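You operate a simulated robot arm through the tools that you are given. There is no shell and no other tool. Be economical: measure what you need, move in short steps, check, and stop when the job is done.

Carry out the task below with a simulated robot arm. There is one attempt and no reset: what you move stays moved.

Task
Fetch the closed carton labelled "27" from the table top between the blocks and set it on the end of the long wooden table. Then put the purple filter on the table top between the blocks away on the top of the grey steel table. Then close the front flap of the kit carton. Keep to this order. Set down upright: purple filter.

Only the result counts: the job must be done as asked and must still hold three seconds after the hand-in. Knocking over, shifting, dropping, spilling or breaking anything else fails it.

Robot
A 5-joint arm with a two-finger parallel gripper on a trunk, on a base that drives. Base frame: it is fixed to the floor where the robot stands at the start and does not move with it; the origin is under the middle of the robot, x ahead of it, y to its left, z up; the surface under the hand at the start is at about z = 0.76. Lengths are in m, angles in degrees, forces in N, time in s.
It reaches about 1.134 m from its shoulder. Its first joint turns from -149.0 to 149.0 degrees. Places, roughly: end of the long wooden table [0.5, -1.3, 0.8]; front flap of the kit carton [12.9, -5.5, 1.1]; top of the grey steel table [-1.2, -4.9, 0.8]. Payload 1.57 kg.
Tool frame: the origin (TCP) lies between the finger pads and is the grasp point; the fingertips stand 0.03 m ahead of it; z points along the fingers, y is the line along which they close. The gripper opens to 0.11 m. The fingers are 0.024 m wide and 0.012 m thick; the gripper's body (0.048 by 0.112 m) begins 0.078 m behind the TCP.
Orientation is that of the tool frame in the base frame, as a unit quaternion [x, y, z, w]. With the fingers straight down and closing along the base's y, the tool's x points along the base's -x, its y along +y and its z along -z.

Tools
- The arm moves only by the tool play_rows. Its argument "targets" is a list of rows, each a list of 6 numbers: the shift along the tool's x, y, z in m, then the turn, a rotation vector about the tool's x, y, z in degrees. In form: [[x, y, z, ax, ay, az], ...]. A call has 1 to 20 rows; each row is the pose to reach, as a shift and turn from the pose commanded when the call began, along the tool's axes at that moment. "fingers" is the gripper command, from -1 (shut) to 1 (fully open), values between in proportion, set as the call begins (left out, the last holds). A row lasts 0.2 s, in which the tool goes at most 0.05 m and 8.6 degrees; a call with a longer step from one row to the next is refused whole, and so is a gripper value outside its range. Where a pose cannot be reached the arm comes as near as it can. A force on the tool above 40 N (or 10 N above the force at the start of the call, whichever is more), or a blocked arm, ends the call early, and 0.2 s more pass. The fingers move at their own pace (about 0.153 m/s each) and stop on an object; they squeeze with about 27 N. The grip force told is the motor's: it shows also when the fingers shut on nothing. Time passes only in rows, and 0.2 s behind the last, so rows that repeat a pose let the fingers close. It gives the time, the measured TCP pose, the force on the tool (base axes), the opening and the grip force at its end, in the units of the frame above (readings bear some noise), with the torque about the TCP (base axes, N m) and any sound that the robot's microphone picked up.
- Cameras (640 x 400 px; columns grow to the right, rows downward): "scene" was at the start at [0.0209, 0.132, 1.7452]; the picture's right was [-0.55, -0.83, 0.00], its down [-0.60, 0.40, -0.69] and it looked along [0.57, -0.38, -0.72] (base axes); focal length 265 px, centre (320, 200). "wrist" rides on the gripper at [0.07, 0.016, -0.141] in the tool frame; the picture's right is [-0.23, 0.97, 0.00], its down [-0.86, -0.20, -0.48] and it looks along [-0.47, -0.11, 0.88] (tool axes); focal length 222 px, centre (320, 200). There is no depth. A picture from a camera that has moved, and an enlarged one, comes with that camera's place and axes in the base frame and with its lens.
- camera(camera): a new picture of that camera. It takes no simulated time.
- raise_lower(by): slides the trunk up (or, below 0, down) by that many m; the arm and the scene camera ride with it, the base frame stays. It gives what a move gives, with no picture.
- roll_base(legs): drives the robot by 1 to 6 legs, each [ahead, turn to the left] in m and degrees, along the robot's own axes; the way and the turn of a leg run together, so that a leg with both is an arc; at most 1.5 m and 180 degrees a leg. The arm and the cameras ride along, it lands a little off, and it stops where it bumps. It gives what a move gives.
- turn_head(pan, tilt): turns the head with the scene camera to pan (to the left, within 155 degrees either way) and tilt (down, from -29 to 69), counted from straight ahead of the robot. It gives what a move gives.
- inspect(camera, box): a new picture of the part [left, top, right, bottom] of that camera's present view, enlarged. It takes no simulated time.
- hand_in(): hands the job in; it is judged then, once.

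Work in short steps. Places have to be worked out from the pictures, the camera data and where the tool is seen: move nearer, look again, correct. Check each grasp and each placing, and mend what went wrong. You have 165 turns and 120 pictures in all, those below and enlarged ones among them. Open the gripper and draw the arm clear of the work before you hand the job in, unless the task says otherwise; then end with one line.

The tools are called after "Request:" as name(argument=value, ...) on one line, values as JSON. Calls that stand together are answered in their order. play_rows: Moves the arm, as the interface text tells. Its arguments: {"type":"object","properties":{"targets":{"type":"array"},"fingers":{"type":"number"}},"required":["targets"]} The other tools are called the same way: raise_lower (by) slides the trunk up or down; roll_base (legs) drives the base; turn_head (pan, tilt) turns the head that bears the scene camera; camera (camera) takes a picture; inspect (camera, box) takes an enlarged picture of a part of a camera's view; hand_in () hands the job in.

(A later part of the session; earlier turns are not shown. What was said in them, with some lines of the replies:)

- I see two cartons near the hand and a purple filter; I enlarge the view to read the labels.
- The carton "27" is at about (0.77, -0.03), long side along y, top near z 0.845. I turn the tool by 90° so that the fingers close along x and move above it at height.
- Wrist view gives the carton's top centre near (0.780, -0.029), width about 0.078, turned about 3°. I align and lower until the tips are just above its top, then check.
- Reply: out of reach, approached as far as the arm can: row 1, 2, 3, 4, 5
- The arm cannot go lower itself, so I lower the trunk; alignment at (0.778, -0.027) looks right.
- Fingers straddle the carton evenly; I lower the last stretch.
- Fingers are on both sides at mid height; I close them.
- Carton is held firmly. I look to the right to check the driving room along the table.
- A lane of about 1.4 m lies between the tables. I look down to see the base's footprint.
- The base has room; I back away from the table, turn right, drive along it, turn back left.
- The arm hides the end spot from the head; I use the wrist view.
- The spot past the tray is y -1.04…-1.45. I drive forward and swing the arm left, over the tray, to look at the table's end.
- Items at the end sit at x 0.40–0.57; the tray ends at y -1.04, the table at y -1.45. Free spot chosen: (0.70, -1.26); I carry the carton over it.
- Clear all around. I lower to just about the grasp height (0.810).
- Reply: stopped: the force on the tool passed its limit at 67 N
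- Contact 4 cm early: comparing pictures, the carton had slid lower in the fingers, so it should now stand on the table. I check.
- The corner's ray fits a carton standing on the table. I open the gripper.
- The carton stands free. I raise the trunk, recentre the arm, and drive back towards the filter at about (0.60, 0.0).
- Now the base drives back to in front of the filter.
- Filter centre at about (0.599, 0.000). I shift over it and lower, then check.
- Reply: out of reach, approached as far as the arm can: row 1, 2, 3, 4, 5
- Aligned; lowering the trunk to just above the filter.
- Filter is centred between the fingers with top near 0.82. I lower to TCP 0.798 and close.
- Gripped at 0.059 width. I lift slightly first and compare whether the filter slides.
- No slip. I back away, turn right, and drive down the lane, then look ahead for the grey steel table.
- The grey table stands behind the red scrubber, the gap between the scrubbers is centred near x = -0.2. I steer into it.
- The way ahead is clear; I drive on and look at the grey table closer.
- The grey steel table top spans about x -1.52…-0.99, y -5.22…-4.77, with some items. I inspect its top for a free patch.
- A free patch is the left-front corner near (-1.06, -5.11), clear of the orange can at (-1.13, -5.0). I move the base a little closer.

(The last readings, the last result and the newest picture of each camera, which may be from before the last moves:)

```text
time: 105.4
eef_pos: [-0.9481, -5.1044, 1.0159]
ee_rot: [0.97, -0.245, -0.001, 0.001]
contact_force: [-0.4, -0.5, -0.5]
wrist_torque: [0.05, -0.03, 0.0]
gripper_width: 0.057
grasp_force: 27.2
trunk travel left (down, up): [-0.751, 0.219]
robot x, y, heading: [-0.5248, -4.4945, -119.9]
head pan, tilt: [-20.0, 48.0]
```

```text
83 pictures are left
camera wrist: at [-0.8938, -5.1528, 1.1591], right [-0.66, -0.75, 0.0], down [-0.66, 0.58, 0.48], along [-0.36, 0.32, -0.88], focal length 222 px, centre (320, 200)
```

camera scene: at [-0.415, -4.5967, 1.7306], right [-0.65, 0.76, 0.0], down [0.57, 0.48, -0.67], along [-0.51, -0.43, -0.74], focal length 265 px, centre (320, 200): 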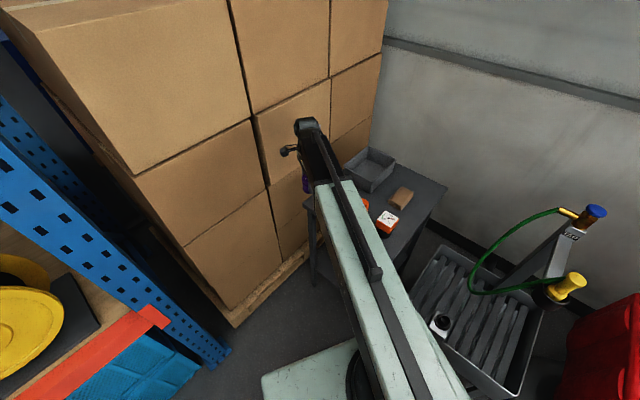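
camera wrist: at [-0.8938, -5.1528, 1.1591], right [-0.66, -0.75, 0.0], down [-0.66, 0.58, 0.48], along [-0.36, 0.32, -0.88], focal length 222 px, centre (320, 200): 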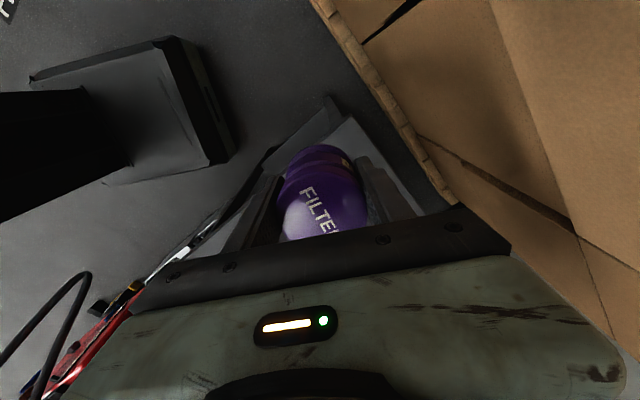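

Triangulating the table's corner puts the top near z 0.84, corner at (-0.945, -5.135). I move the filter over (-1.02, -5.05) at height.

Request:
play_rows(targets=[[-0.045, -0.007, 0, 0, 0, 0], [-0.089, -0.0134, 0, 0, 0, 0], [-0.089, -0.0134, 0, 0, 0, 0]])

Request:
camera(camera="wrist")

Request:
camera(camera="scene")

```text
time: 106.2
eef_pos: [-1.0208, -5.0521, 1.0166]
ee_rot: [0.969, -0.245, -0.001, 0.002]
contact_force: [0.0, -0.2, -0.3]
wrist_torque: [-0.04, -0.03, -0.01]
gripper_width: 0.0573
grasp_force: 27.0
trunk travel left (down, up): [-0.751, 0.219]
robot x, y, heading: [-0.5197, -4.5025, -119.7]
head pan, tilt: [-20.0, 48.0]
```

```text
82 pictures are left
camera wrist: at [-0.9671, -5.0988, 1.1598], right [-0.66, -0.75, 0.0], down [-0.66, 0.58, 0.48], along [-0.36, 0.31, -0.88], focal length 222 px, centre (320, 200)
```

wrist: 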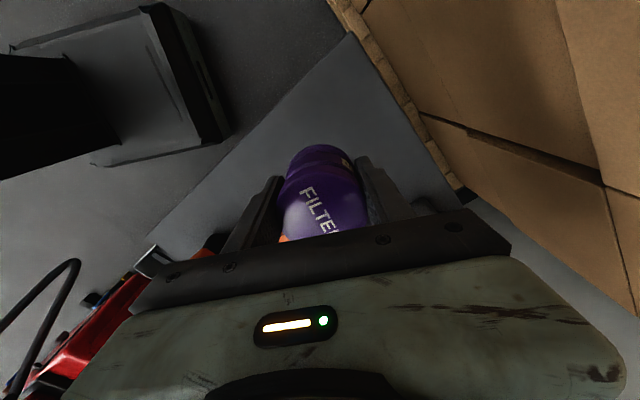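

```text
81 pictures are left
camera scene: at [-0.4147, -4.5951, 1.7306], right [-0.65, 0.76, 0.0], down [0.57, 0.48, -0.67], along [-0.51, -0.43, -0.74], focal length 265 px, centre (320, 200)
```

scene: 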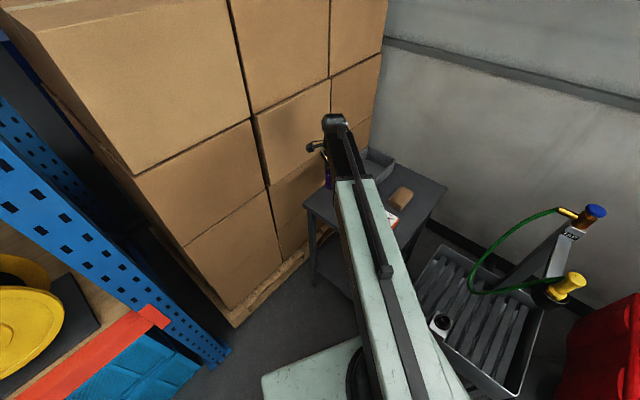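

Small nudge toward the corner for more room to the can, then lower.

Request:
play_rows(targets=[[0.02, 0.006, 0, 0, 0, 0], [0.02, 0.006, 0, 0, 0, 0]])

Request:
raise_lower(by=-0.11)

Request:
camera(camera="wrist")

Request:
inspect(camera="scene", box=[270, 120, 430, 220])

```text
time: 106.8
eef_pos: [-1.0048, -5.0664, 1.0163]
ee_rot: [0.969, -0.245, 0.0, 0.001]
contact_force: [-0.7, 1.4, -1.0]
wrist_torque: [0.0, -0.02, -0.03]
gripper_width: 0.0571
grasp_force: 27.8
trunk travel left (down, up): [-0.751, 0.219]
robot x, y, heading: [-0.5248, -4.4964, -119.7]
head pan, tilt: [-20.0, 48.0]
```

```text
time: 108.3
eef_pos: [-1.0055, -5.0668, 0.9079]
ee_rot: [0.969, -0.246, -0.001, 0.001]
contact_force: [0.0, 0.6, -1.3]
wrist_torque: [0.0, 0.01, 0.01]
gripper_width: 0.0574
grasp_force: 27.1
trunk travel left (down, up): [-0.641, 0.329]
robot x, y, heading: [-0.5225, -4.5013, -119.9]
head pan, tilt: [-20.0, 48.0]
```

```text
80 pictures are left
camera wrist: at [-0.9518, -5.1129, 1.0498], right [-0.66, -0.75, 0.0], down [-0.66, 0.58, 0.48], along [-0.36, 0.31, -0.88], focal length 222 px, centre (320, 200)
```

wrist: 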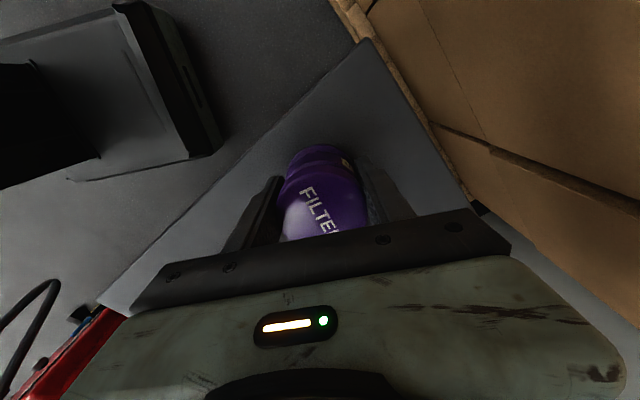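

```text
4.00 times, centred on (350, 170) of scene
camera zoom: at [-0.4143, -4.5954, 1.6206], right [-0.65, 0.76, 0.0], down [0.57, 0.48, -0.67], along [-0.51, -0.43, -0.74], focal length 1060 px, centre (200, 320)
```

zoom: 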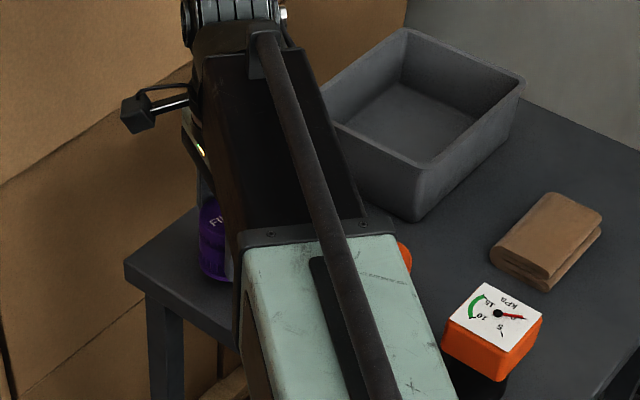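

Now fine lowering in small steps, watching the force.

Request:
raise_lower(by=-0.015)

Request:
raise_lower(by=-0.01)

```text
time: 108.9
eef_pos: [-1.0057, -5.0652, 0.8922]
ee_rot: [0.97, -0.245, -0.001, 0.001]
contact_force: [0.6, 0.8, 1.4]
wrist_torque: [0.06, -0.04, 0.01]
gripper_width: 0.0572
grasp_force: 27.0
trunk travel left (down, up): [-0.626, 0.344]
robot x, y, heading: [-0.5236, -4.4987, -119.8]
head pan, tilt: [-20.0, 48.0]
```

```text
time: 109.5
eef_pos: [-1.0051, -5.0646, 0.883]
ee_rot: [0.97, -0.245, -0.002, 0.002]
contact_force: [-0.5, -0.6, 11.8]
wrist_torque: [0.14, 0.01, 0.0]
gripper_width: 0.0573
grasp_force: 27.0
trunk travel left (down, up): [-0.616, 0.354]
robot x, y, heading: [-0.5257, -4.5011, -119.4]
head pan, tilt: [-20.0, 48.0]
```

Contact force 12 N: the filter stands on the table. I open and check.

Request:
play_rows(targets=[[0, 0, 0, 0, 0, 0], [0, 0, 0, 0, 0, 0], [0, 0, 0, 0, 0, 0]], fingers=1)

Request:
camera(camera="wrist")

```text
time: 110.3
eef_pos: [-1.0059, -5.0652, 0.8827]
ee_rot: [0.969, -0.245, -0.002, 0.001]
contact_force: [0.0, -0.9, 0.0]
wrist_torque: [0.01, 0.0, -0.02]
gripper_width: 0.1099
grasp_force: 0.0
trunk travel left (down, up): [-0.616, 0.354]
robot x, y, heading: [-0.5217, -4.4985, -119.7]
head pan, tilt: [-20.0, 48.0]
```

```text
78 pictures are left
camera wrist: at [-0.9518, -5.1129, 1.0248], right [-0.66, -0.75, 0.0], down [-0.66, 0.58, 0.48], along [-0.36, 0.31, -0.88], focal length 222 px, centre (320, 200)
```

wrist: 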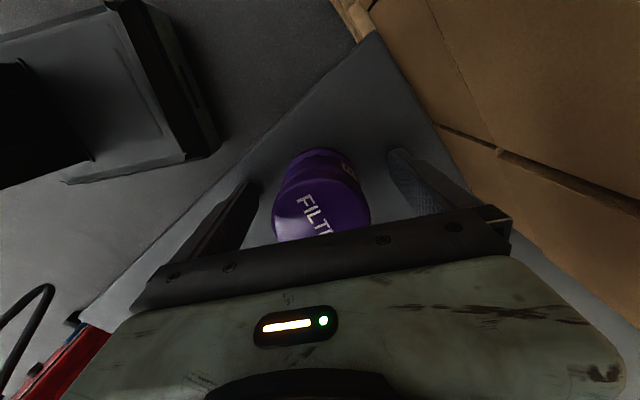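

The filter stands free and upright. I raise the trunk and verify.

Request:
raise_lower(by=0.24)

Request:
camera(camera="wrist")

Request:
turn_head(pan=60, tilt=25)

Request:
camera(camera="scene")

Request:
turn_head(pan=120, tilt=20)

Request:
camera(camera="scene")

```text
time: 112.8
eef_pos: [-1.0056, -5.0657, 1.1221]
ee_rot: [0.969, -0.245, -0.001, 0.002]
contact_force: [0.0, -0.3, 0.0]
wrist_torque: [0.04, 0.01, 0.0]
gripper_width: 0.1102
grasp_force: 0.1
trunk travel left (down, up): [-0.856, 0.114]
robot x, y, heading: [-0.52, -4.5006, -120.0]
head pan, tilt: [-20.0, 48.0]
```

```text
77 pictures are left
camera wrist: at [-0.9519, -5.113, 1.2647], right [-0.66, -0.75, 0.0], down [-0.66, 0.58, 0.48], along [-0.36, 0.31, -0.88], focal length 222 px, centre (320, 200)
```

wrist: 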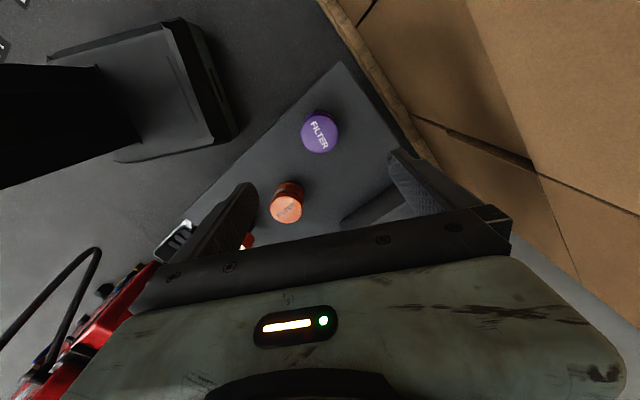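

```text
time: 114.3
eef_pos: [-1.0063, -5.0655, 1.122]
ee_rot: [0.97, -0.244, -0.002, 0.001]
contact_force: [-0.5, -0.5, 0.0]
wrist_torque: [-0.01, 0.02, 0.0]
gripper_width: 0.1098
grasp_force: 0.0
trunk travel left (down, up): [-0.856, 0.114]
robot x, y, heading: [-0.5219, -4.4959, -119.7]
head pan, tilt: [60.0, 25.0]
```

```text
76 pictures are left
camera scene: at [-0.3078, -4.6241, 1.8703], right [-0.86, -0.5, 0.0], down [-0.21, 0.37, -0.91], along [0.46, -0.78, -0.42], focal length 265 px, centre (320, 200)
```

scene: 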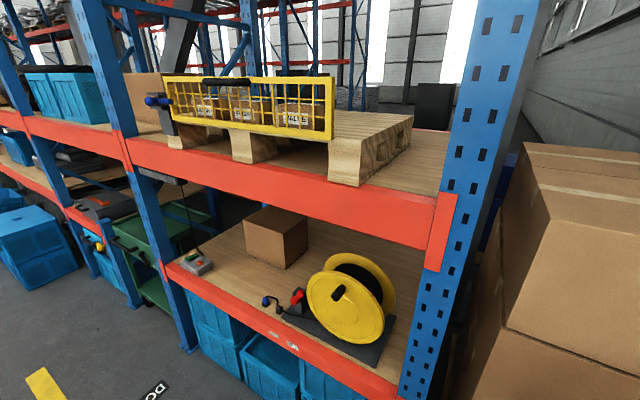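

```text
time: 115.6
eef_pos: [-1.0059, -5.0656, 1.1221]
ee_rot: [0.97, -0.245, -0.001, 0.001]
contact_force: [-0.5, -0.3, -0.1]
wrist_torque: [0.0, -0.01, 0.02]
gripper_width: 0.11
grasp_force: 0.0
trunk travel left (down, up): [-0.856, 0.114]
robot x, y, heading: [-0.524, -4.5013, -119.8]
head pan, tilt: [120.0, 20.0]
```

```text
75 pictures are left
camera scene: at [-0.261, -4.5442, 1.8784], right [0.0, -1.0, 0.0], down [-0.34, 0.0, -0.94], along [0.94, 0.0, -0.34], focal length 265 px, centre (320, 200)
```

scene: 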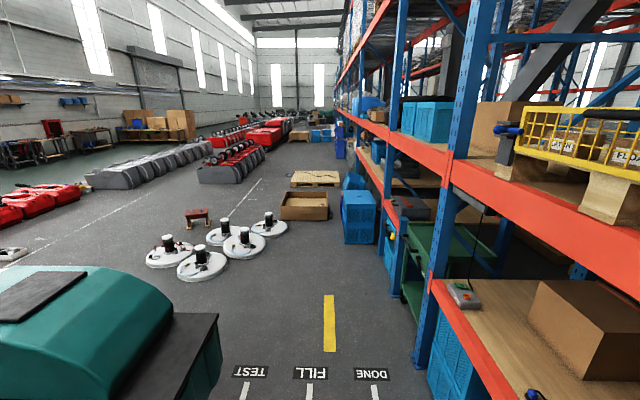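

Filter stands upright with neighbours undisturbed. Now the kit carton, ~13 m along +x. I back off, turn to face along +x, and look.

Request:
roll_base(legs=[[-0.2, 0], [0, 113]])

Request:
turn_head(pan=15, tilt=25)

Request:
camera(camera="scene")

```text
time: 121.9
eef_pos: [0.2883, -4.5511, 1.1226]
ee_rot: [0.743, 0.669, 0.001, 0.002]
contact_force: [0.5, -0.6, -0.5]
wrist_torque: [0.0, 0.04, 0.0]
gripper_width: 0.1101
grasp_force: 0.1
trunk travel left (down, up): [-0.856, 0.114]
robot x, y, heading: [-0.4216, -4.347, -7.4]
head pan, tilt: [120.0, 20.0]
```

```text
time: 123.7
eef_pos: [0.2884, -4.5518, 1.1223]
ee_rot: [0.742, 0.67, 0.001, 0.002]
contact_force: [0.4, 0.1, -0.8]
wrist_torque: [0.03, 0.02, 0.01]
gripper_width: 0.1099
grasp_force: 0.0
trunk travel left (down, up): [-0.856, 0.114]
robot x, y, heading: [-0.4212, -4.3494, -7.8]
head pan, tilt: [15.0, 25.0]
```

```text
74 pictures are left
camera scene: at [-0.3534, -4.1613, 1.8703], right [0.13, -0.99, 0.0], down [-0.42, -0.05, -0.91], along [0.9, 0.12, -0.42], focal length 265 px, centre (320, 200)
```

scene: 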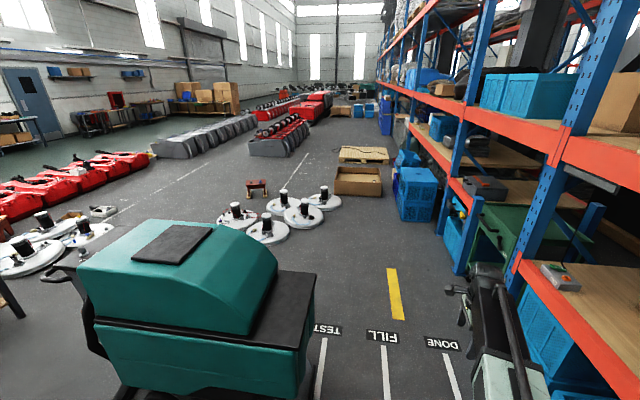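

I pull the arm in a bit for driving.

Request:
play_rows(targets=[[0.02, -0.045, 0, 0, 0, 0], [0.04, -0.09, 0, 0, 0, 0], [0.06, -0.135, 0, 0, 0, 0], [0.08, -0.18, 0, 0, 0, 0], [0.09, -0.225, 0, 0, 0, 0], [0.1, -0.27, 0, 0, 0, 0]])

Request:
roll_base(legs=[[1.5, 0], [0.45, 0], [0, 97.5]])

Request:
turn_head(pan=-20, tilt=30)

Request:
camera(camera="scene")

```text
time: 125.1
eef_pos: [0.1417, -4.4547, 1.1223]
ee_rot: [0.743, 0.67, 0.0, 0.001]
contact_force: [0.1, -0.3, 0.3]
wrist_torque: [0.0, 0.02, 0.02]
gripper_width: 0.11
grasp_force: 0.0
out of reach, approached as far as the arm can: row 4, 5, 6
trunk travel left (down, up): [-0.856, 0.114]
robot x, y, heading: [-0.4234, -4.348, -7.8]
head pan, tilt: [15.0, 25.0]
```

```text
time: 139.1
eef_pos: [1.5664, -4.0197, 1.1228]
ee_rot: [-0.014, 1.0, 0.001, 0.0]
contact_force: [-0.3, -0.3, 0.3]
wrist_torque: [-0.01, 0.0, -0.03]
gripper_width: 0.1099
grasp_force: 0.2
trunk travel left (down, up): [-0.856, 0.114]
robot x, y, heading: [1.5467, -4.5934, 89.5]
head pan, tilt: [15.0, 25.0]
```

```text
time: 140.1
eef_pos: [1.5666, -4.0207, 1.122]
ee_rot: [-0.015, 1.0, 0.001, 0.0]
contact_force: [-0.1, 0.4, -0.5]
wrist_torque: [-0.01, 0.02, 0.03]
gripper_width: 0.1102
grasp_force: 0.0
trunk travel left (down, up): [-0.856, 0.114]
robot x, y, heading: [1.5438, -4.5949, 89.6]
head pan, tilt: [-20.0, 30.0]
```

```text
73 pictures are left
camera scene: at [1.4062, -4.5524, 1.8624], right [0.94, -0.35, 0.0], down [-0.18, -0.47, -0.87], along [0.3, 0.81, -0.5], focal length 265 px, centre (320, 200)
```

scene: 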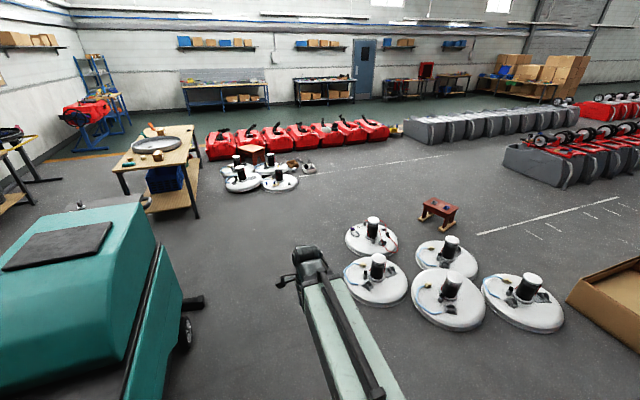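

The overview shows a clear way: up to y ≈ -1.65, along x, then round the grey seats. I drive.

Request:
roll_base(legs=[[1.47, 0], [1.47, 0], [0, -90], [1.4, 0], [1.3, 0], [0, -42]])

Request:
turn_head(pan=15, tilt=25)

Request:
camera(camera="scene")

```text
time: 172.9
eef_pos: [4.6695, -2.0651, 1.1233]
ee_rot: [0.909, 0.418, 0.0, 0.001]
contact_force: [0.5, 0.4, 0.3]
wrist_torque: [-0.02, 0.0, -0.03]
gripper_width: 0.11
grasp_force: 0.2
trunk travel left (down, up): [-0.856, 0.114]
robot x, y, heading: [4.2625, -1.6563, -42.7]
head pan, tilt: [-20.0, 30.0]
```

```text
time: 173.9
eef_pos: [4.6694, -2.0659, 1.1218]
ee_rot: [0.909, 0.417, 0.0, 0.001]
contact_force: [-0.2, 0.6, -0.4]
wrist_torque: [0.0, 0.01, 0.01]
gripper_width: 0.1099
grasp_force: 0.1
trunk travel left (down, up): [-0.856, 0.114]
robot x, y, heading: [4.2655, -1.6587, -42.6]
head pan, tilt: [15.0, 25.0]
```

```text
72 pictures are left
camera scene: at [4.4287, -1.5433, 1.8703], right [-0.46, -0.89, 0.0], down [-0.37, 0.2, -0.91], along [0.8, -0.42, -0.42], focal length 265 px, centre (320, 200)
```

scene: 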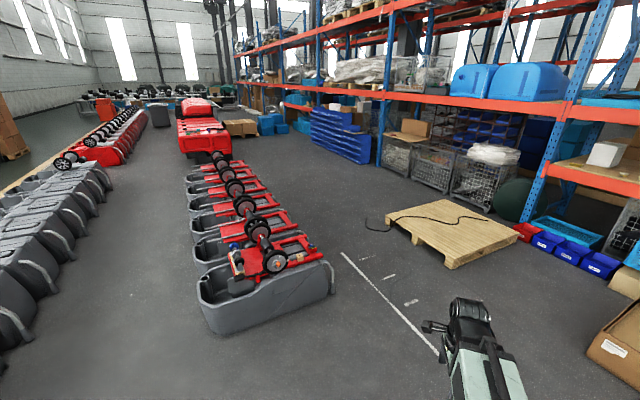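

Corridor between the seats and the pallet is centred at y ≈ -3.1. I drive through it.

Request:
roll_base(legs=[[1.0, 0], [1.0, 0], [0, 42], [1.5, 0], [1.5, 0], [1.2, 0]])

Request:
turn_head(pan=-30, tilt=15)

Request:
camera(camera="scene")

```text
time: 205.4
eef_pos: [10.4318, -3.3053, 1.1223]
ee_rot: [0.716, 0.698, 0.001, 0.0]
contact_force: [-0.4, -0.5, 0.1]
wrist_torque: [0.01, 0.03, -0.01]
gripper_width: 0.11
grasp_force: 0.0
trunk travel left (down, up): [-0.856, 0.114]
robot x, y, heading: [9.8624, -3.2417, -3.3]
head pan, tilt: [15.0, 25.0]
```

```text
time: 206.5
eef_pos: [10.4309, -3.3048, 1.1224]
ee_rot: [0.716, 0.698, 0.001, 0.001]
contact_force: [-0.7, -0.6, -0.4]
wrist_torque: [-0.02, -0.01, 0.02]
gripper_width: 0.1098
grasp_force: 0.0
trunk travel left (down, up): [-0.856, 0.114]
robot x, y, heading: [9.8592, -3.2476, -3.3]
head pan, tilt: [-30.0, 15.0]
```

```text
71 pictures are left
camera scene: at [9.9017, -3.1224, 1.8866], right [-0.55, -0.84, 0.0], down [-0.22, 0.14, -0.97], along [0.81, -0.53, -0.26], focal length 265 px, centre (320, 200)
```

scene: 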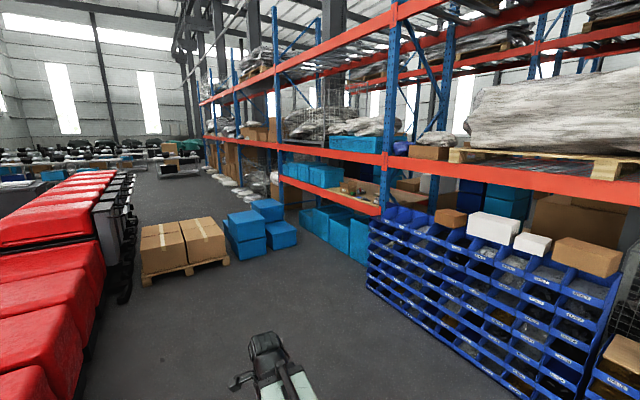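

The kit carton should be on the mid shelf at about pixel (345,185). I inspect.

Request:
inspect(camera="scene", box=[280, 140, 440, 240])

```text
4.00 times, centred on (360, 190) of scene
camera zoom: at [9.9017, -3.1224, 1.8866], right [-0.55, -0.84, 0.0], down [-0.22, 0.14, -0.97], along [0.81, -0.53, -0.26], focal length 1060 px, centre (160, 240)
```

zoom: 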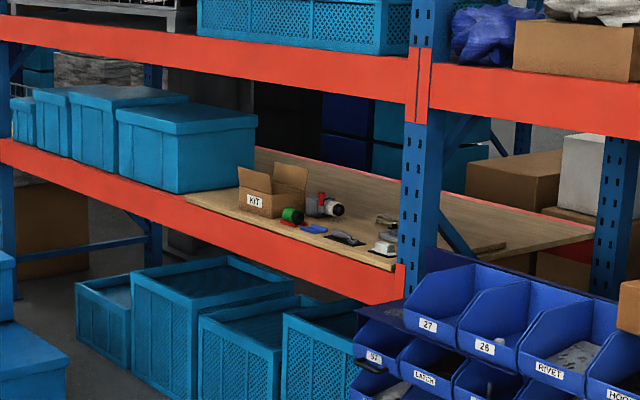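

I see the KIT carton with open flaps on the shelf. I drive nearer and face the rack.

Request:
roll_base(legs=[[0, -13], [1.25, 0], [1.2, 0], [0, -72]])

Request:
turn_head(pan=25, tilt=30)

Request:
camera(camera="scene")

```text
time: 222.5
eef_pos: [12.1884, -4.5216, 1.1216]
ee_rot: [1.0, 0.012, 0.0, 0.001]
contact_force: [0.0, 0.3, -0.2]
wrist_torque: [-0.02, 0.03, -0.01]
gripper_width: 0.11
grasp_force: 0.1
trunk travel left (down, up): [-0.856, 0.114]
robot x, y, heading: [12.237, -3.9496, -90.0]
head pan, tilt: [-30.0, 15.0]
```

```text
time: 223.8
eef_pos: [12.1868, -4.5218, 1.1233]
ee_rot: [1.0, 0.011, 0.0, 0.001]
contact_force: [0.6, 0.1, -0.9]
wrist_torque: [-0.01, -0.01, 0.0]
gripper_width: 0.1099
grasp_force: 0.0
trunk travel left (down, up): [-0.856, 0.114]
robot x, y, heading: [12.237, -3.9504, -90.1]
head pan, tilt: [25.0, 30.0]
```

```text
69 pictures are left
camera scene: at [12.4432, -3.986, 1.8624], right [-0.91, -0.42, 0.0], down [-0.21, 0.45, -0.87], along [0.36, -0.79, -0.5], focal length 265 px, centre (320, 200)
```

scene: 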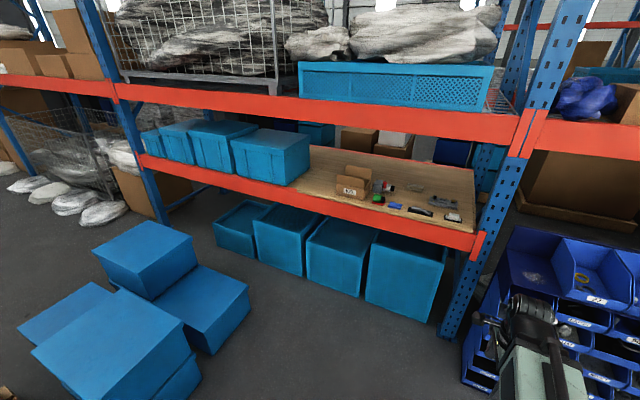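

Request:
inspect(camera="scene", box=[300, 145, 412, 215])

```text
5.71 times, centred on (356, 180) of scene
camera zoom: at [12.4432, -3.986, 1.8624], right [-0.91, -0.42, 0.0], down [-0.21, 0.45, -0.87], along [0.36, -0.79, -0.5], focal length 1514 px, centre (114, 314)
```

zoom: 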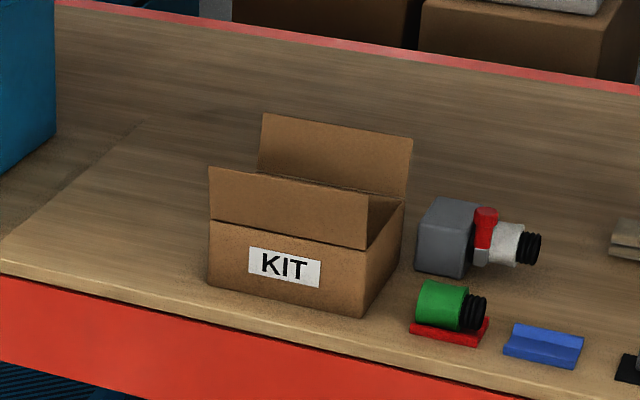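

The box: front face at y ≈ -5.54, x 12.84–13.035, top z ≈ 1.04, front flap standing up to z ≈ 1.11. I drive diagonally to stand in front of it.

Request:
roll_base(legs=[[0, 45], [0.97, 0], [0, -45]])

Request:
turn_head(pan=0, tilt=35)

Request:
camera(camera="scene")

```text
time: 232.9
eef_pos: [12.8685, -5.2114, 1.122]
ee_rot: [1.0, 0.011, 0.0, -0.001]
contact_force: [0.1, -0.6, -0.9]
wrist_torque: [0.05, 0.04, -0.01]
gripper_width: 0.1102
grasp_force: 0.2
trunk travel left (down, up): [-0.856, 0.114]
robot x, y, heading: [12.9221, -4.6363, -90.1]
head pan, tilt: [25.0, 30.0]
```

```text
time: 233.8
eef_pos: [12.8677, -5.2119, 1.1223]
ee_rot: [1.0, 0.008, 0.0, 0.0]
contact_force: [0.4, 0.1, 0.7]
wrist_torque: [0.0, 0.0, -0.02]
gripper_width: 0.1098
grasp_force: 0.0
trunk travel left (down, up): [-0.856, 0.114]
robot x, y, heading: [12.9246, -4.6406, -90.1]
head pan, tilt: [0.0, 35.0]
```

```text
67 pictures are left
camera scene: at [13.0921, -4.6811, 1.8546], right [-1.0, 0.0, 0.0], down [0.0, 0.57, -0.82], along [0.0, -0.82, -0.57], focal length 265 px, centre (320, 200)
```

scene: 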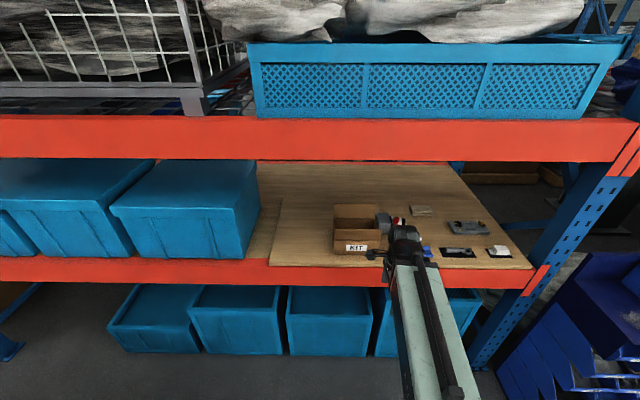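

Enlarged look at the box from this pose.

Request:
inspect(camera="scene", box=[300, 190, 428, 270])

Request:
camera(camera="wrist")

```text
5.00 times, centred on (364, 230) of scene
camera zoom: at [13.0921, -4.6811, 1.8546], right [-1.0, 0.0, 0.0], down [0.0, 0.57, -0.82], along [0.0, -0.82, -0.57], focal length 1325 px, centre (100, 50)
```

zoom: 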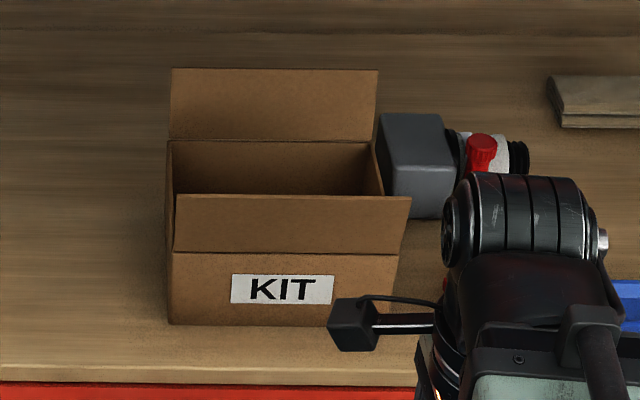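

```text
65 pictures are left
camera wrist: at [12.9376, -5.2261, 1.2648], right [-0.21, -0.98, 0.0], down [-0.86, 0.18, 0.48], along [-0.47, 0.1, -0.88], focal length 222 px, centre (320, 200)
```

wrist: 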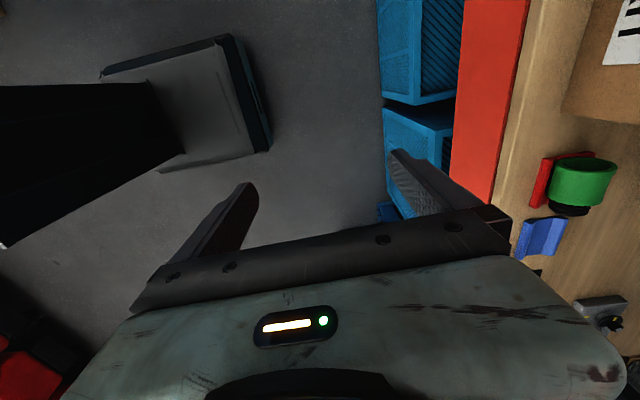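

The geometry is confirmed: flap upright at y -5.535, hinge z 1.038, top 1.107, centre x 12.928. I spin the tool a quarter turn, centre it on x, and shut the fingers.

Request:
play_rows(targets=[[0.01, 0, 0, 0, 0, 8.2], [0.02, 0, 0, 0, 0, 16.4], [0.03, 0, 0, 0, 0, 24.6], [0.04, 0, 0, 0, 0, 32.8], [0.05, 0, 0, 0, 0, 41], [0.06, 0, 0, 0, 0, 49.2], [0.06, 0, 0, 0, 0, 57.4], [0.06, 0, 0, 0, 0, 65.6], [0.06, 0, 0, 0, 0, 73.8], [0.06, 0, 0, 0, 0, 82], [0.06, 0, 0, 0, 0, 90], [0.06, 0, 0, 0, 0, 90]], fingers=-1)

```text
time: 236.4
eef_pos: [12.9088, -5.2128, 1.122]
ee_rot: [0.742, -0.67, 0.003, -0.002]
contact_force: [-0.3, -0.2, 0.6]
wrist_torque: [-0.02, 0.0, -0.02]
gripper_width: 0.0
grasp_force: 21.5
out of reach, approached as far as the arm can: row 11, 12
trunk travel left (down, up): [-0.856, 0.114]
robot x, y, heading: [12.9243, -4.639, -90.0]
head pan, tilt: [0.0, 35.0]
```

The spin stopped about 6° short (joint limit), which is harmless for pushing. I tilt the tool forward to 30° below horizontal while moving to just in front of the flap.

Request:
play_rows(targets=[[0.024, 0, 0, -0.76, 7.46, 0], [0.048, 0.001, 0, -1.52, 14.9, 0], [0.072, 0.001, 0, -2.27, 22.4, 0], [0.096, 0.002, 0, -3.03, 29.8, 0], [0.12, 0.002, 0, -3.79, 37.3, 0], [0.144, 0.003, 0, -4.55, 44.7, 0], [0.165, 0.004, 0, -5.3, 52.2, 0], [0.185, 0.004, 0, -6.06, 59.6, 0], [0.185, 0.004, 0, -6.06, 59.6, 0]])

Request:
camera(camera="scene")

Request:
camera(camera="wrist")

```text
time: 238.4
eef_pos: [12.9183, -5.4186, 1.241]
ee_rot: [0.643, -0.58, 0.338, 0.369]
contact_force: [-0.2, 0.4, 1.1]
wrist_torque: [0.03, -0.04, -0.01]
gripper_width: 0.0
grasp_force: 21.0
out of reach, approached as far as the arm can: row 1, 2, 3, 4, 5, 6, 7, 8, 9
trunk travel left (down, up): [-0.856, 0.114]
robot x, y, heading: [12.9219, -4.6382, -90.0]
head pan, tilt: [0.0, 35.0]
```

```text
64 pictures are left
camera scene: at [13.0922, -4.6812, 1.8546], right [-1.0, 0.0, 0.0], down [0.0, 0.57, -0.82], along [0.0, -0.82, -0.57], focal length 265 px, centre (320, 200)
```

scene: 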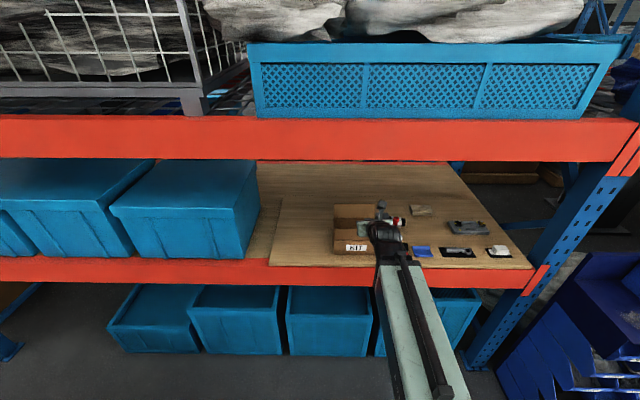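

```text
63 pictures are left
camera wrist: at [12.9082, -5.3315, 1.3744], right [-0.99, 0.06, -0.12], down [0.11, 0.85, -0.51], along [0.07, -0.52, -0.85], focal length 222 px, centre (320, 200)
```

wrist: 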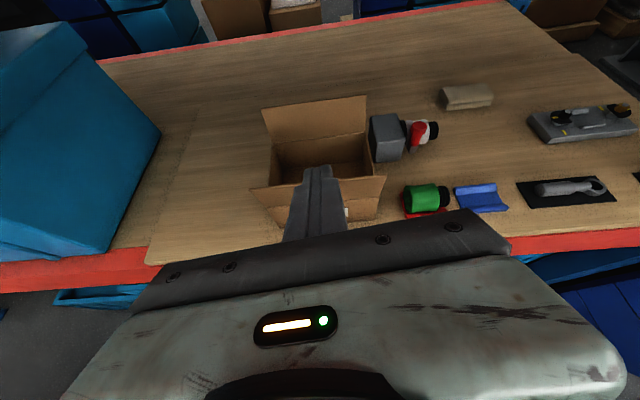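

Tool now points forward, 30° down, above and in front of the box. I lower the trunk so the tip is 2 cm below the flap's top edge, still 9 cm in front of it.

Request:
raise_lower(by=-0.14)

Request:
camera(camera="wrist")

```text
time: 240.1
eef_pos: [12.9187, -5.4185, 1.101]
ee_rot: [0.643, -0.581, 0.337, 0.368]
contact_force: [0.1, 0.5, -0.2]
wrist_torque: [0.02, 0.06, 0.0]
gripper_width: 0.0001
grasp_force: 21.4
trunk travel left (down, up): [-0.716, 0.254]
robot x, y, heading: [12.9211, -4.6374, -90.3]
head pan, tilt: [0.0, 35.0]
```

```text
62 pictures are left
camera wrist: at [12.9082, -5.3315, 1.2343], right [-0.99, 0.06, -0.12], down [0.11, 0.85, -0.51], along [0.07, -0.52, -0.85], focal length 222 px, centre (320, 200)
```

wrist: 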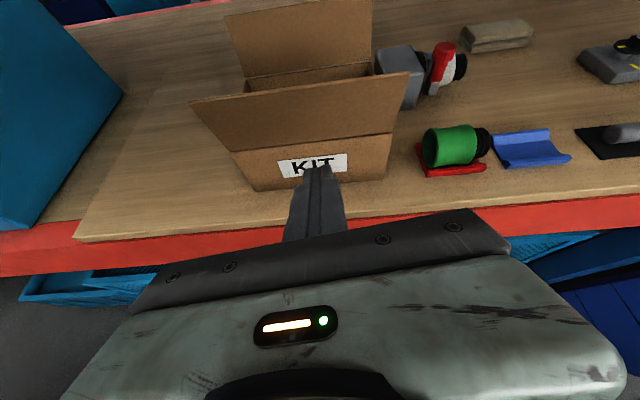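

I push forward against the flap, folding it inward.

Request:
play_rows(targets=[[0.0223, 0.0025, 0.039, 0, 0, 0], [0.0422, 0.0047, 0.0737, 0, 0, 0], [0.0546, 0.006, 0.0954, 0, 0, 0], [0.0645, 0.007, 0.1127, 0, 0, 0], [0.0676, 0.0076, 0.1282, 0, 0, 0], [0.0676, 0.0076, 0.1282, 0, 0, 0]])

Request:
camera(camera="wrist")

Request:
inspect(camera="scene", box=[300, 190, 428, 270])

```text
time: 241.5
eef_pos: [12.9167, -5.5635, 1.0999]
ee_rot: [0.644, -0.581, 0.336, 0.367]
contact_force: [-0.1, -0.2, -0.5]
wrist_torque: [0.0, -0.04, 0.01]
gripper_width: 0.0
grasp_force: 21.6
out of reach, approached as far as the arm can: row 5, 6
trunk travel left (down, up): [-0.716, 0.254]
robot x, y, heading: [12.9244, -4.6412, -90.2]
head pan, tilt: [0.0, 35.0]
```

```text
61 pictures are left
camera wrist: at [12.9067, -5.4782, 1.2338], right [-0.99, 0.06, -0.12], down [0.11, 0.85, -0.51], along [0.07, -0.52, -0.85], focal length 222 px, centre (320, 200)
```

wrist: 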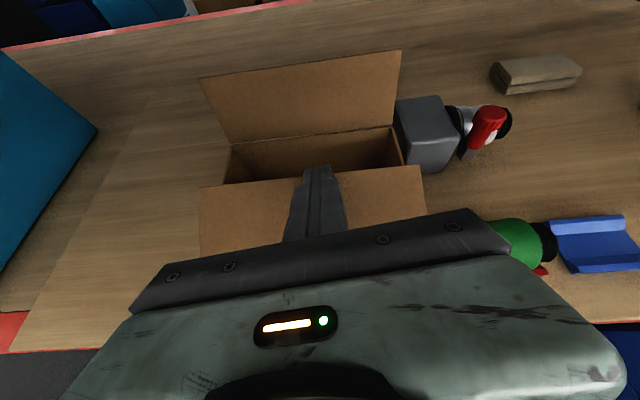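

```text
5.00 times, centred on (364, 230) of scene
camera zoom: at [13.0922, -4.6813, 1.7146], right [-1.0, 0.0, 0.0], down [0.0, 0.57, -0.82], along [0.0, -0.82, -0.57], focal length 1325 px, centre (100, 50)
```

zoom: 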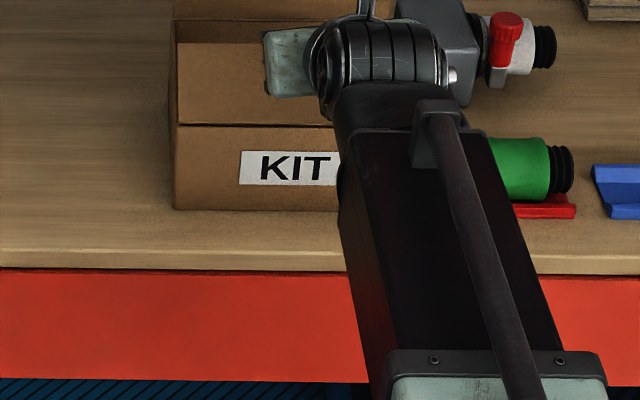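

The flap is folding inward (about 40°). I lower the trunk to press it down.

Request:
raise_lower(by=-0.02)

Request:
raise_lower(by=-0.012)

Request:
camera(camera="wrist")

Request:
inspect(camera="scene", box=[300, 170, 428, 250])

```text
time: 242.2
eef_pos: [12.9164, -5.5636, 1.0806]
ee_rot: [0.645, -0.581, 0.336, 0.366]
contact_force: [0.1, 1.0, -0.2]
wrist_torque: [-0.01, 0.02, -0.04]
gripper_width: 0.0
grasp_force: 21.2
trunk travel left (down, up): [-0.696, 0.274]
robot x, y, heading: [12.9217, -4.6372, -90.3]
head pan, tilt: [0.0, 35.0]
```

```text
time: 242.8
eef_pos: [12.9175, -5.5647, 1.072]
ee_rot: [0.642, -0.58, 0.339, 0.37]
contact_force: [0.5, -15.9, 36.2]
wrist_torque: [-1.14, -0.04, 0.01]
gripper_width: 0.0
grasp_force: 22.1
trunk travel left (down, up): [-0.684, 0.286]
robot x, y, heading: [12.9231, -4.6375, -89.8]
head pan, tilt: [0.0, 35.0]
```

```text
59 pictures are left
camera wrist: at [12.9067, -5.4763, 1.2052], right [-0.99, 0.06, -0.12], down [0.11, 0.85, -0.52], along [0.07, -0.53, -0.85], focal length 222 px, centre (320, 200)
```

wrist: 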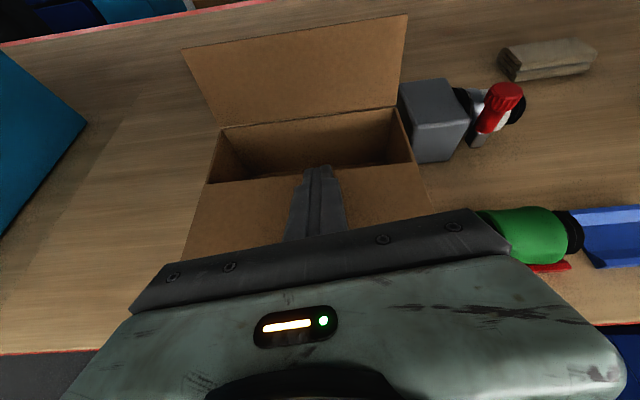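

```text
5.00 times, centred on (364, 210) of scene
camera zoom: at [13.0922, -4.6783, 1.6833], right [-1.0, 0.0, 0.0], down [0.0, 0.57, -0.82], along [0.0, -0.82, -0.57], focal length 1325 px, centre (100, 150)
```

zoom: 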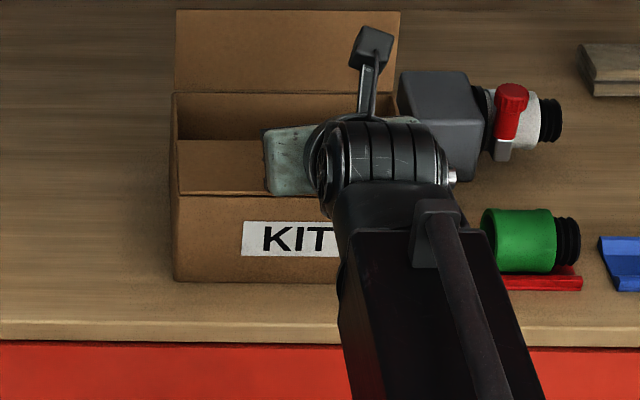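

The flap lies flat with a firm stop force; I raise gently to see if it stays.

Request:
raise_lower(by=0.1)

Request:
camera(camera="wrist")

Request:
inspect(camera="scene", box=[300, 190, 428, 270])

```text
time: 244.1
eef_pos: [12.9162, -5.5646, 1.1681]
ee_rot: [0.644, -0.581, 0.336, 0.366]
contact_force: [-0.5, -0.7, -0.8]
wrist_torque: [0.0, 0.01, 0.01]
gripper_width: 0.0
grasp_force: 21.6
trunk travel left (down, up): [-0.784, 0.186]
robot x, y, heading: [12.9211, -4.6362, -90.0]
head pan, tilt: [0.0, 35.0]
```

```text
57 pictures are left
camera wrist: at [12.9068, -5.4781, 1.3017], right [-0.99, 0.06, -0.12], down [0.11, 0.85, -0.51], along [0.07, -0.52, -0.85], focal length 222 px, centre (320, 200)
```

wrist: 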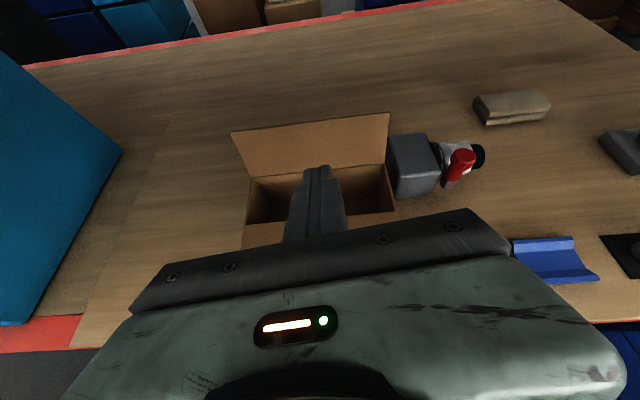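

```text
5.00 times, centred on (364, 230) of scene
camera zoom: at [13.0922, -4.6814, 1.7826], right [-1.0, 0.0, 0.0], down [0.0, 0.57, -0.82], along [0.0, -0.82, -0.57], focal length 1325 px, centre (100, 50)
```

zoom: 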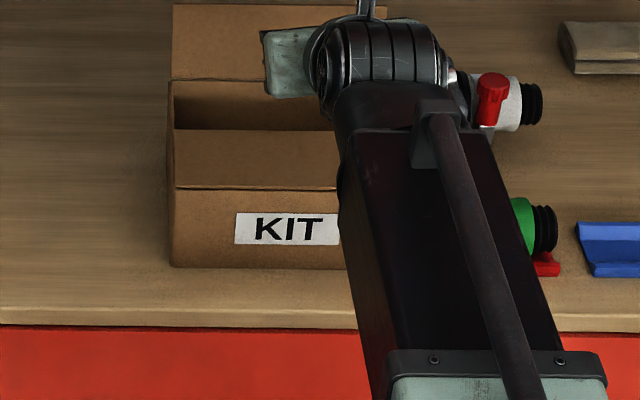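

The flap seems to stay closed. I back off and lower the trunk to view it from the side level.

Request:
roll_base(legs=[[-0.5, 0]])

Request:
raise_lower(by=-0.65)

Request:
turn_head(pan=-8, tilt=5)

Request:
camera(camera="scene")

```text
time: 247.1
eef_pos: [12.9244, -5.0604, 1.1679]
ee_rot: [0.647, -0.577, 0.338, 0.365]
contact_force: [0.2, 0.1, 0.2]
wrist_torque: [0.03, 0.0, -0.03]
gripper_width: 0.0
grasp_force: 21.6
trunk travel left (down, up): [-0.784, 0.186]
robot x, y, heading: [12.9181, -4.132, -89.1]
head pan, tilt: [0.0, 35.0]
```

```text
refused: -0.65 is not a number from -0.4 to 0.4
```

```text
time: 248.0
eef_pos: [12.9245, -5.0606, 1.1688]
ee_rot: [0.647, -0.577, 0.338, 0.365]
contact_force: [-0.5, -0.7, 0.1]
wrist_torque: [-0.02, 0.0, 0.0]
gripper_width: 0.0
grasp_force: 21.3
trunk travel left (down, up): [-0.784, 0.186]
robot x, y, heading: [12.9211, -4.1314, -88.9]
head pan, tilt: [-8.0, 5.0]
```

```text
55 pictures are left
camera scene: at [13.0774, -4.1781, 1.8307], right [-0.99, 0.12, 0.0], down [0.01, 0.09, -1.0], along [-0.12, -0.99, -0.09], focal length 265 px, centre (320, 200)
```

scene: 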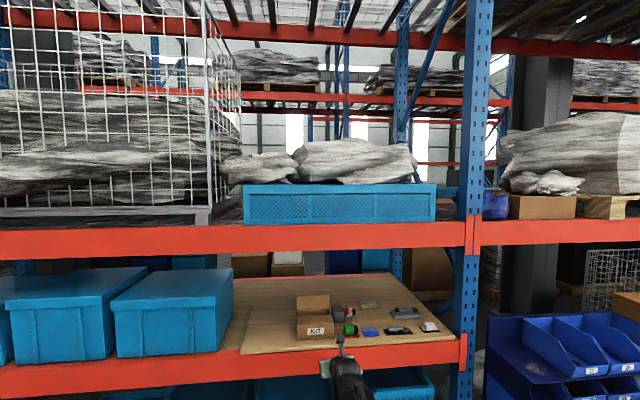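

Lowering in two steps to bring the camera near the box's height.

Request:
raise_lower(by=-0.4)

Request:
raise_lower(by=-0.3)

Request:
camera(camera="scene")

Request:
inspect(camera="scene", box=[270, 150, 366, 210])

```text
time: 251.8
eef_pos: [12.9253, -5.0593, 0.769]
ee_rot: [0.648, -0.578, 0.338, 0.364]
contact_force: [0.0, 0.5, 1.2]
wrist_torque: [0.01, 0.01, 0.02]
gripper_width: 0.0001
grasp_force: 21.5
trunk travel left (down, up): [-0.384, 0.586]
robot x, y, heading: [12.924, -4.1349, -89.1]
head pan, tilt: [-8.0, 5.0]
```

```text
time: 254.8
eef_pos: [12.9247, -5.0603, 0.4678]
ee_rot: [0.647, -0.578, 0.338, 0.365]
contact_force: [0.5, -0.3, -0.1]
wrist_torque: [0.0, 0.01, 0.03]
gripper_width: 0.0
grasp_force: 20.8
trunk travel left (down, up): [-0.084, 0.886]
robot x, y, heading: [12.924, -4.1369, -89.2]
head pan, tilt: [-8.0, 5.0]
```

```text
54 pictures are left
camera scene: at [13.0774, -4.1781, 1.1308], right [-0.99, 0.12, 0.0], down [0.01, 0.09, -1.0], along [-0.12, -0.99, -0.09], focal length 265 px, centre (320, 200)
```

scene: 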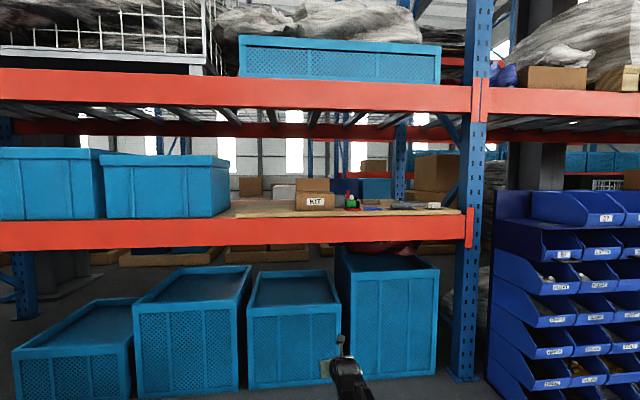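

```text
6.67 times, centred on (318, 180) of scene
camera zoom: at [13.0774, -4.1781, 1.1308], right [-0.99, 0.12, 0.0], down [0.01, 0.09, -1.0], along [-0.12, -0.99, -0.09], focal length 1766 px, centre (333, 333)
```

zoom: 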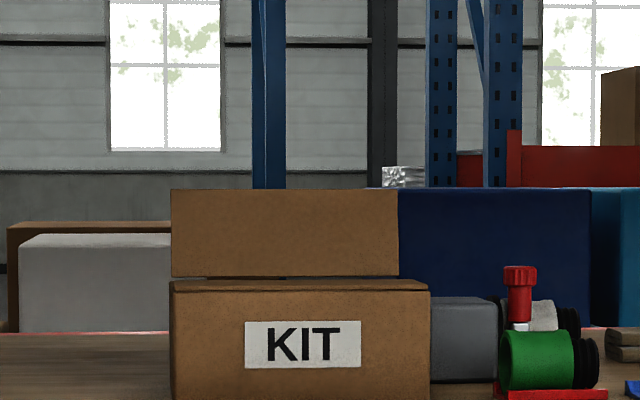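

From level view the flap lies flat. I open the gripper and then hand in.

Request:
play_rows(targets=[[0, 0, 0, 0, 0, 0], [0, 0, 0, 0, 0, 0], [0, 0, 0, 0, 0, 0]], fingers=1)

Request:
inspect(camera="scene", box=[270, 150, 366, 210])

```text
time: 255.6
eef_pos: [12.9244, -5.0598, 0.4672]
ee_rot: [0.648, -0.577, 0.339, 0.365]
contact_force: [0.6, 0.2, 0.3]
wrist_torque: [0.01, 0.03, 0.02]
gripper_width: 0.11
grasp_force: 0.0
trunk travel left (down, up): [-0.084, 0.886]
robot x, y, heading: [12.9198, -4.133, -89.4]
head pan, tilt: [-8.0, 5.0]
```

```text
6.67 times, centred on (318, 180) of scene
camera zoom: at [13.0774, -4.1781, 1.1308], right [-0.99, 0.12, 0.0], down [0.01, 0.09, -1.0], along [-0.12, -0.99, -0.09], focal length 1766 px, centre (333, 333)
```

zoom: 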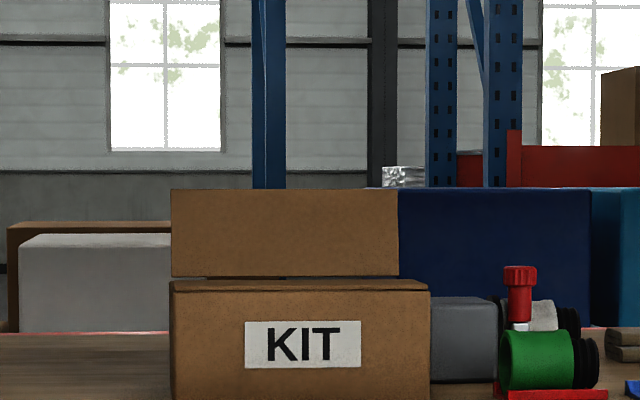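

The flap has not moved, the gripper is open, and the arm is clear of the work. I hand in.

Request:
hand_in()

```text
The job is handed in.
```

I did all three steps in the order asked and handed the job in: carton "27" is on the end of the long wooden table, the purple filter stands upright on the grey steel table, and the kit carton's front flap is closed.
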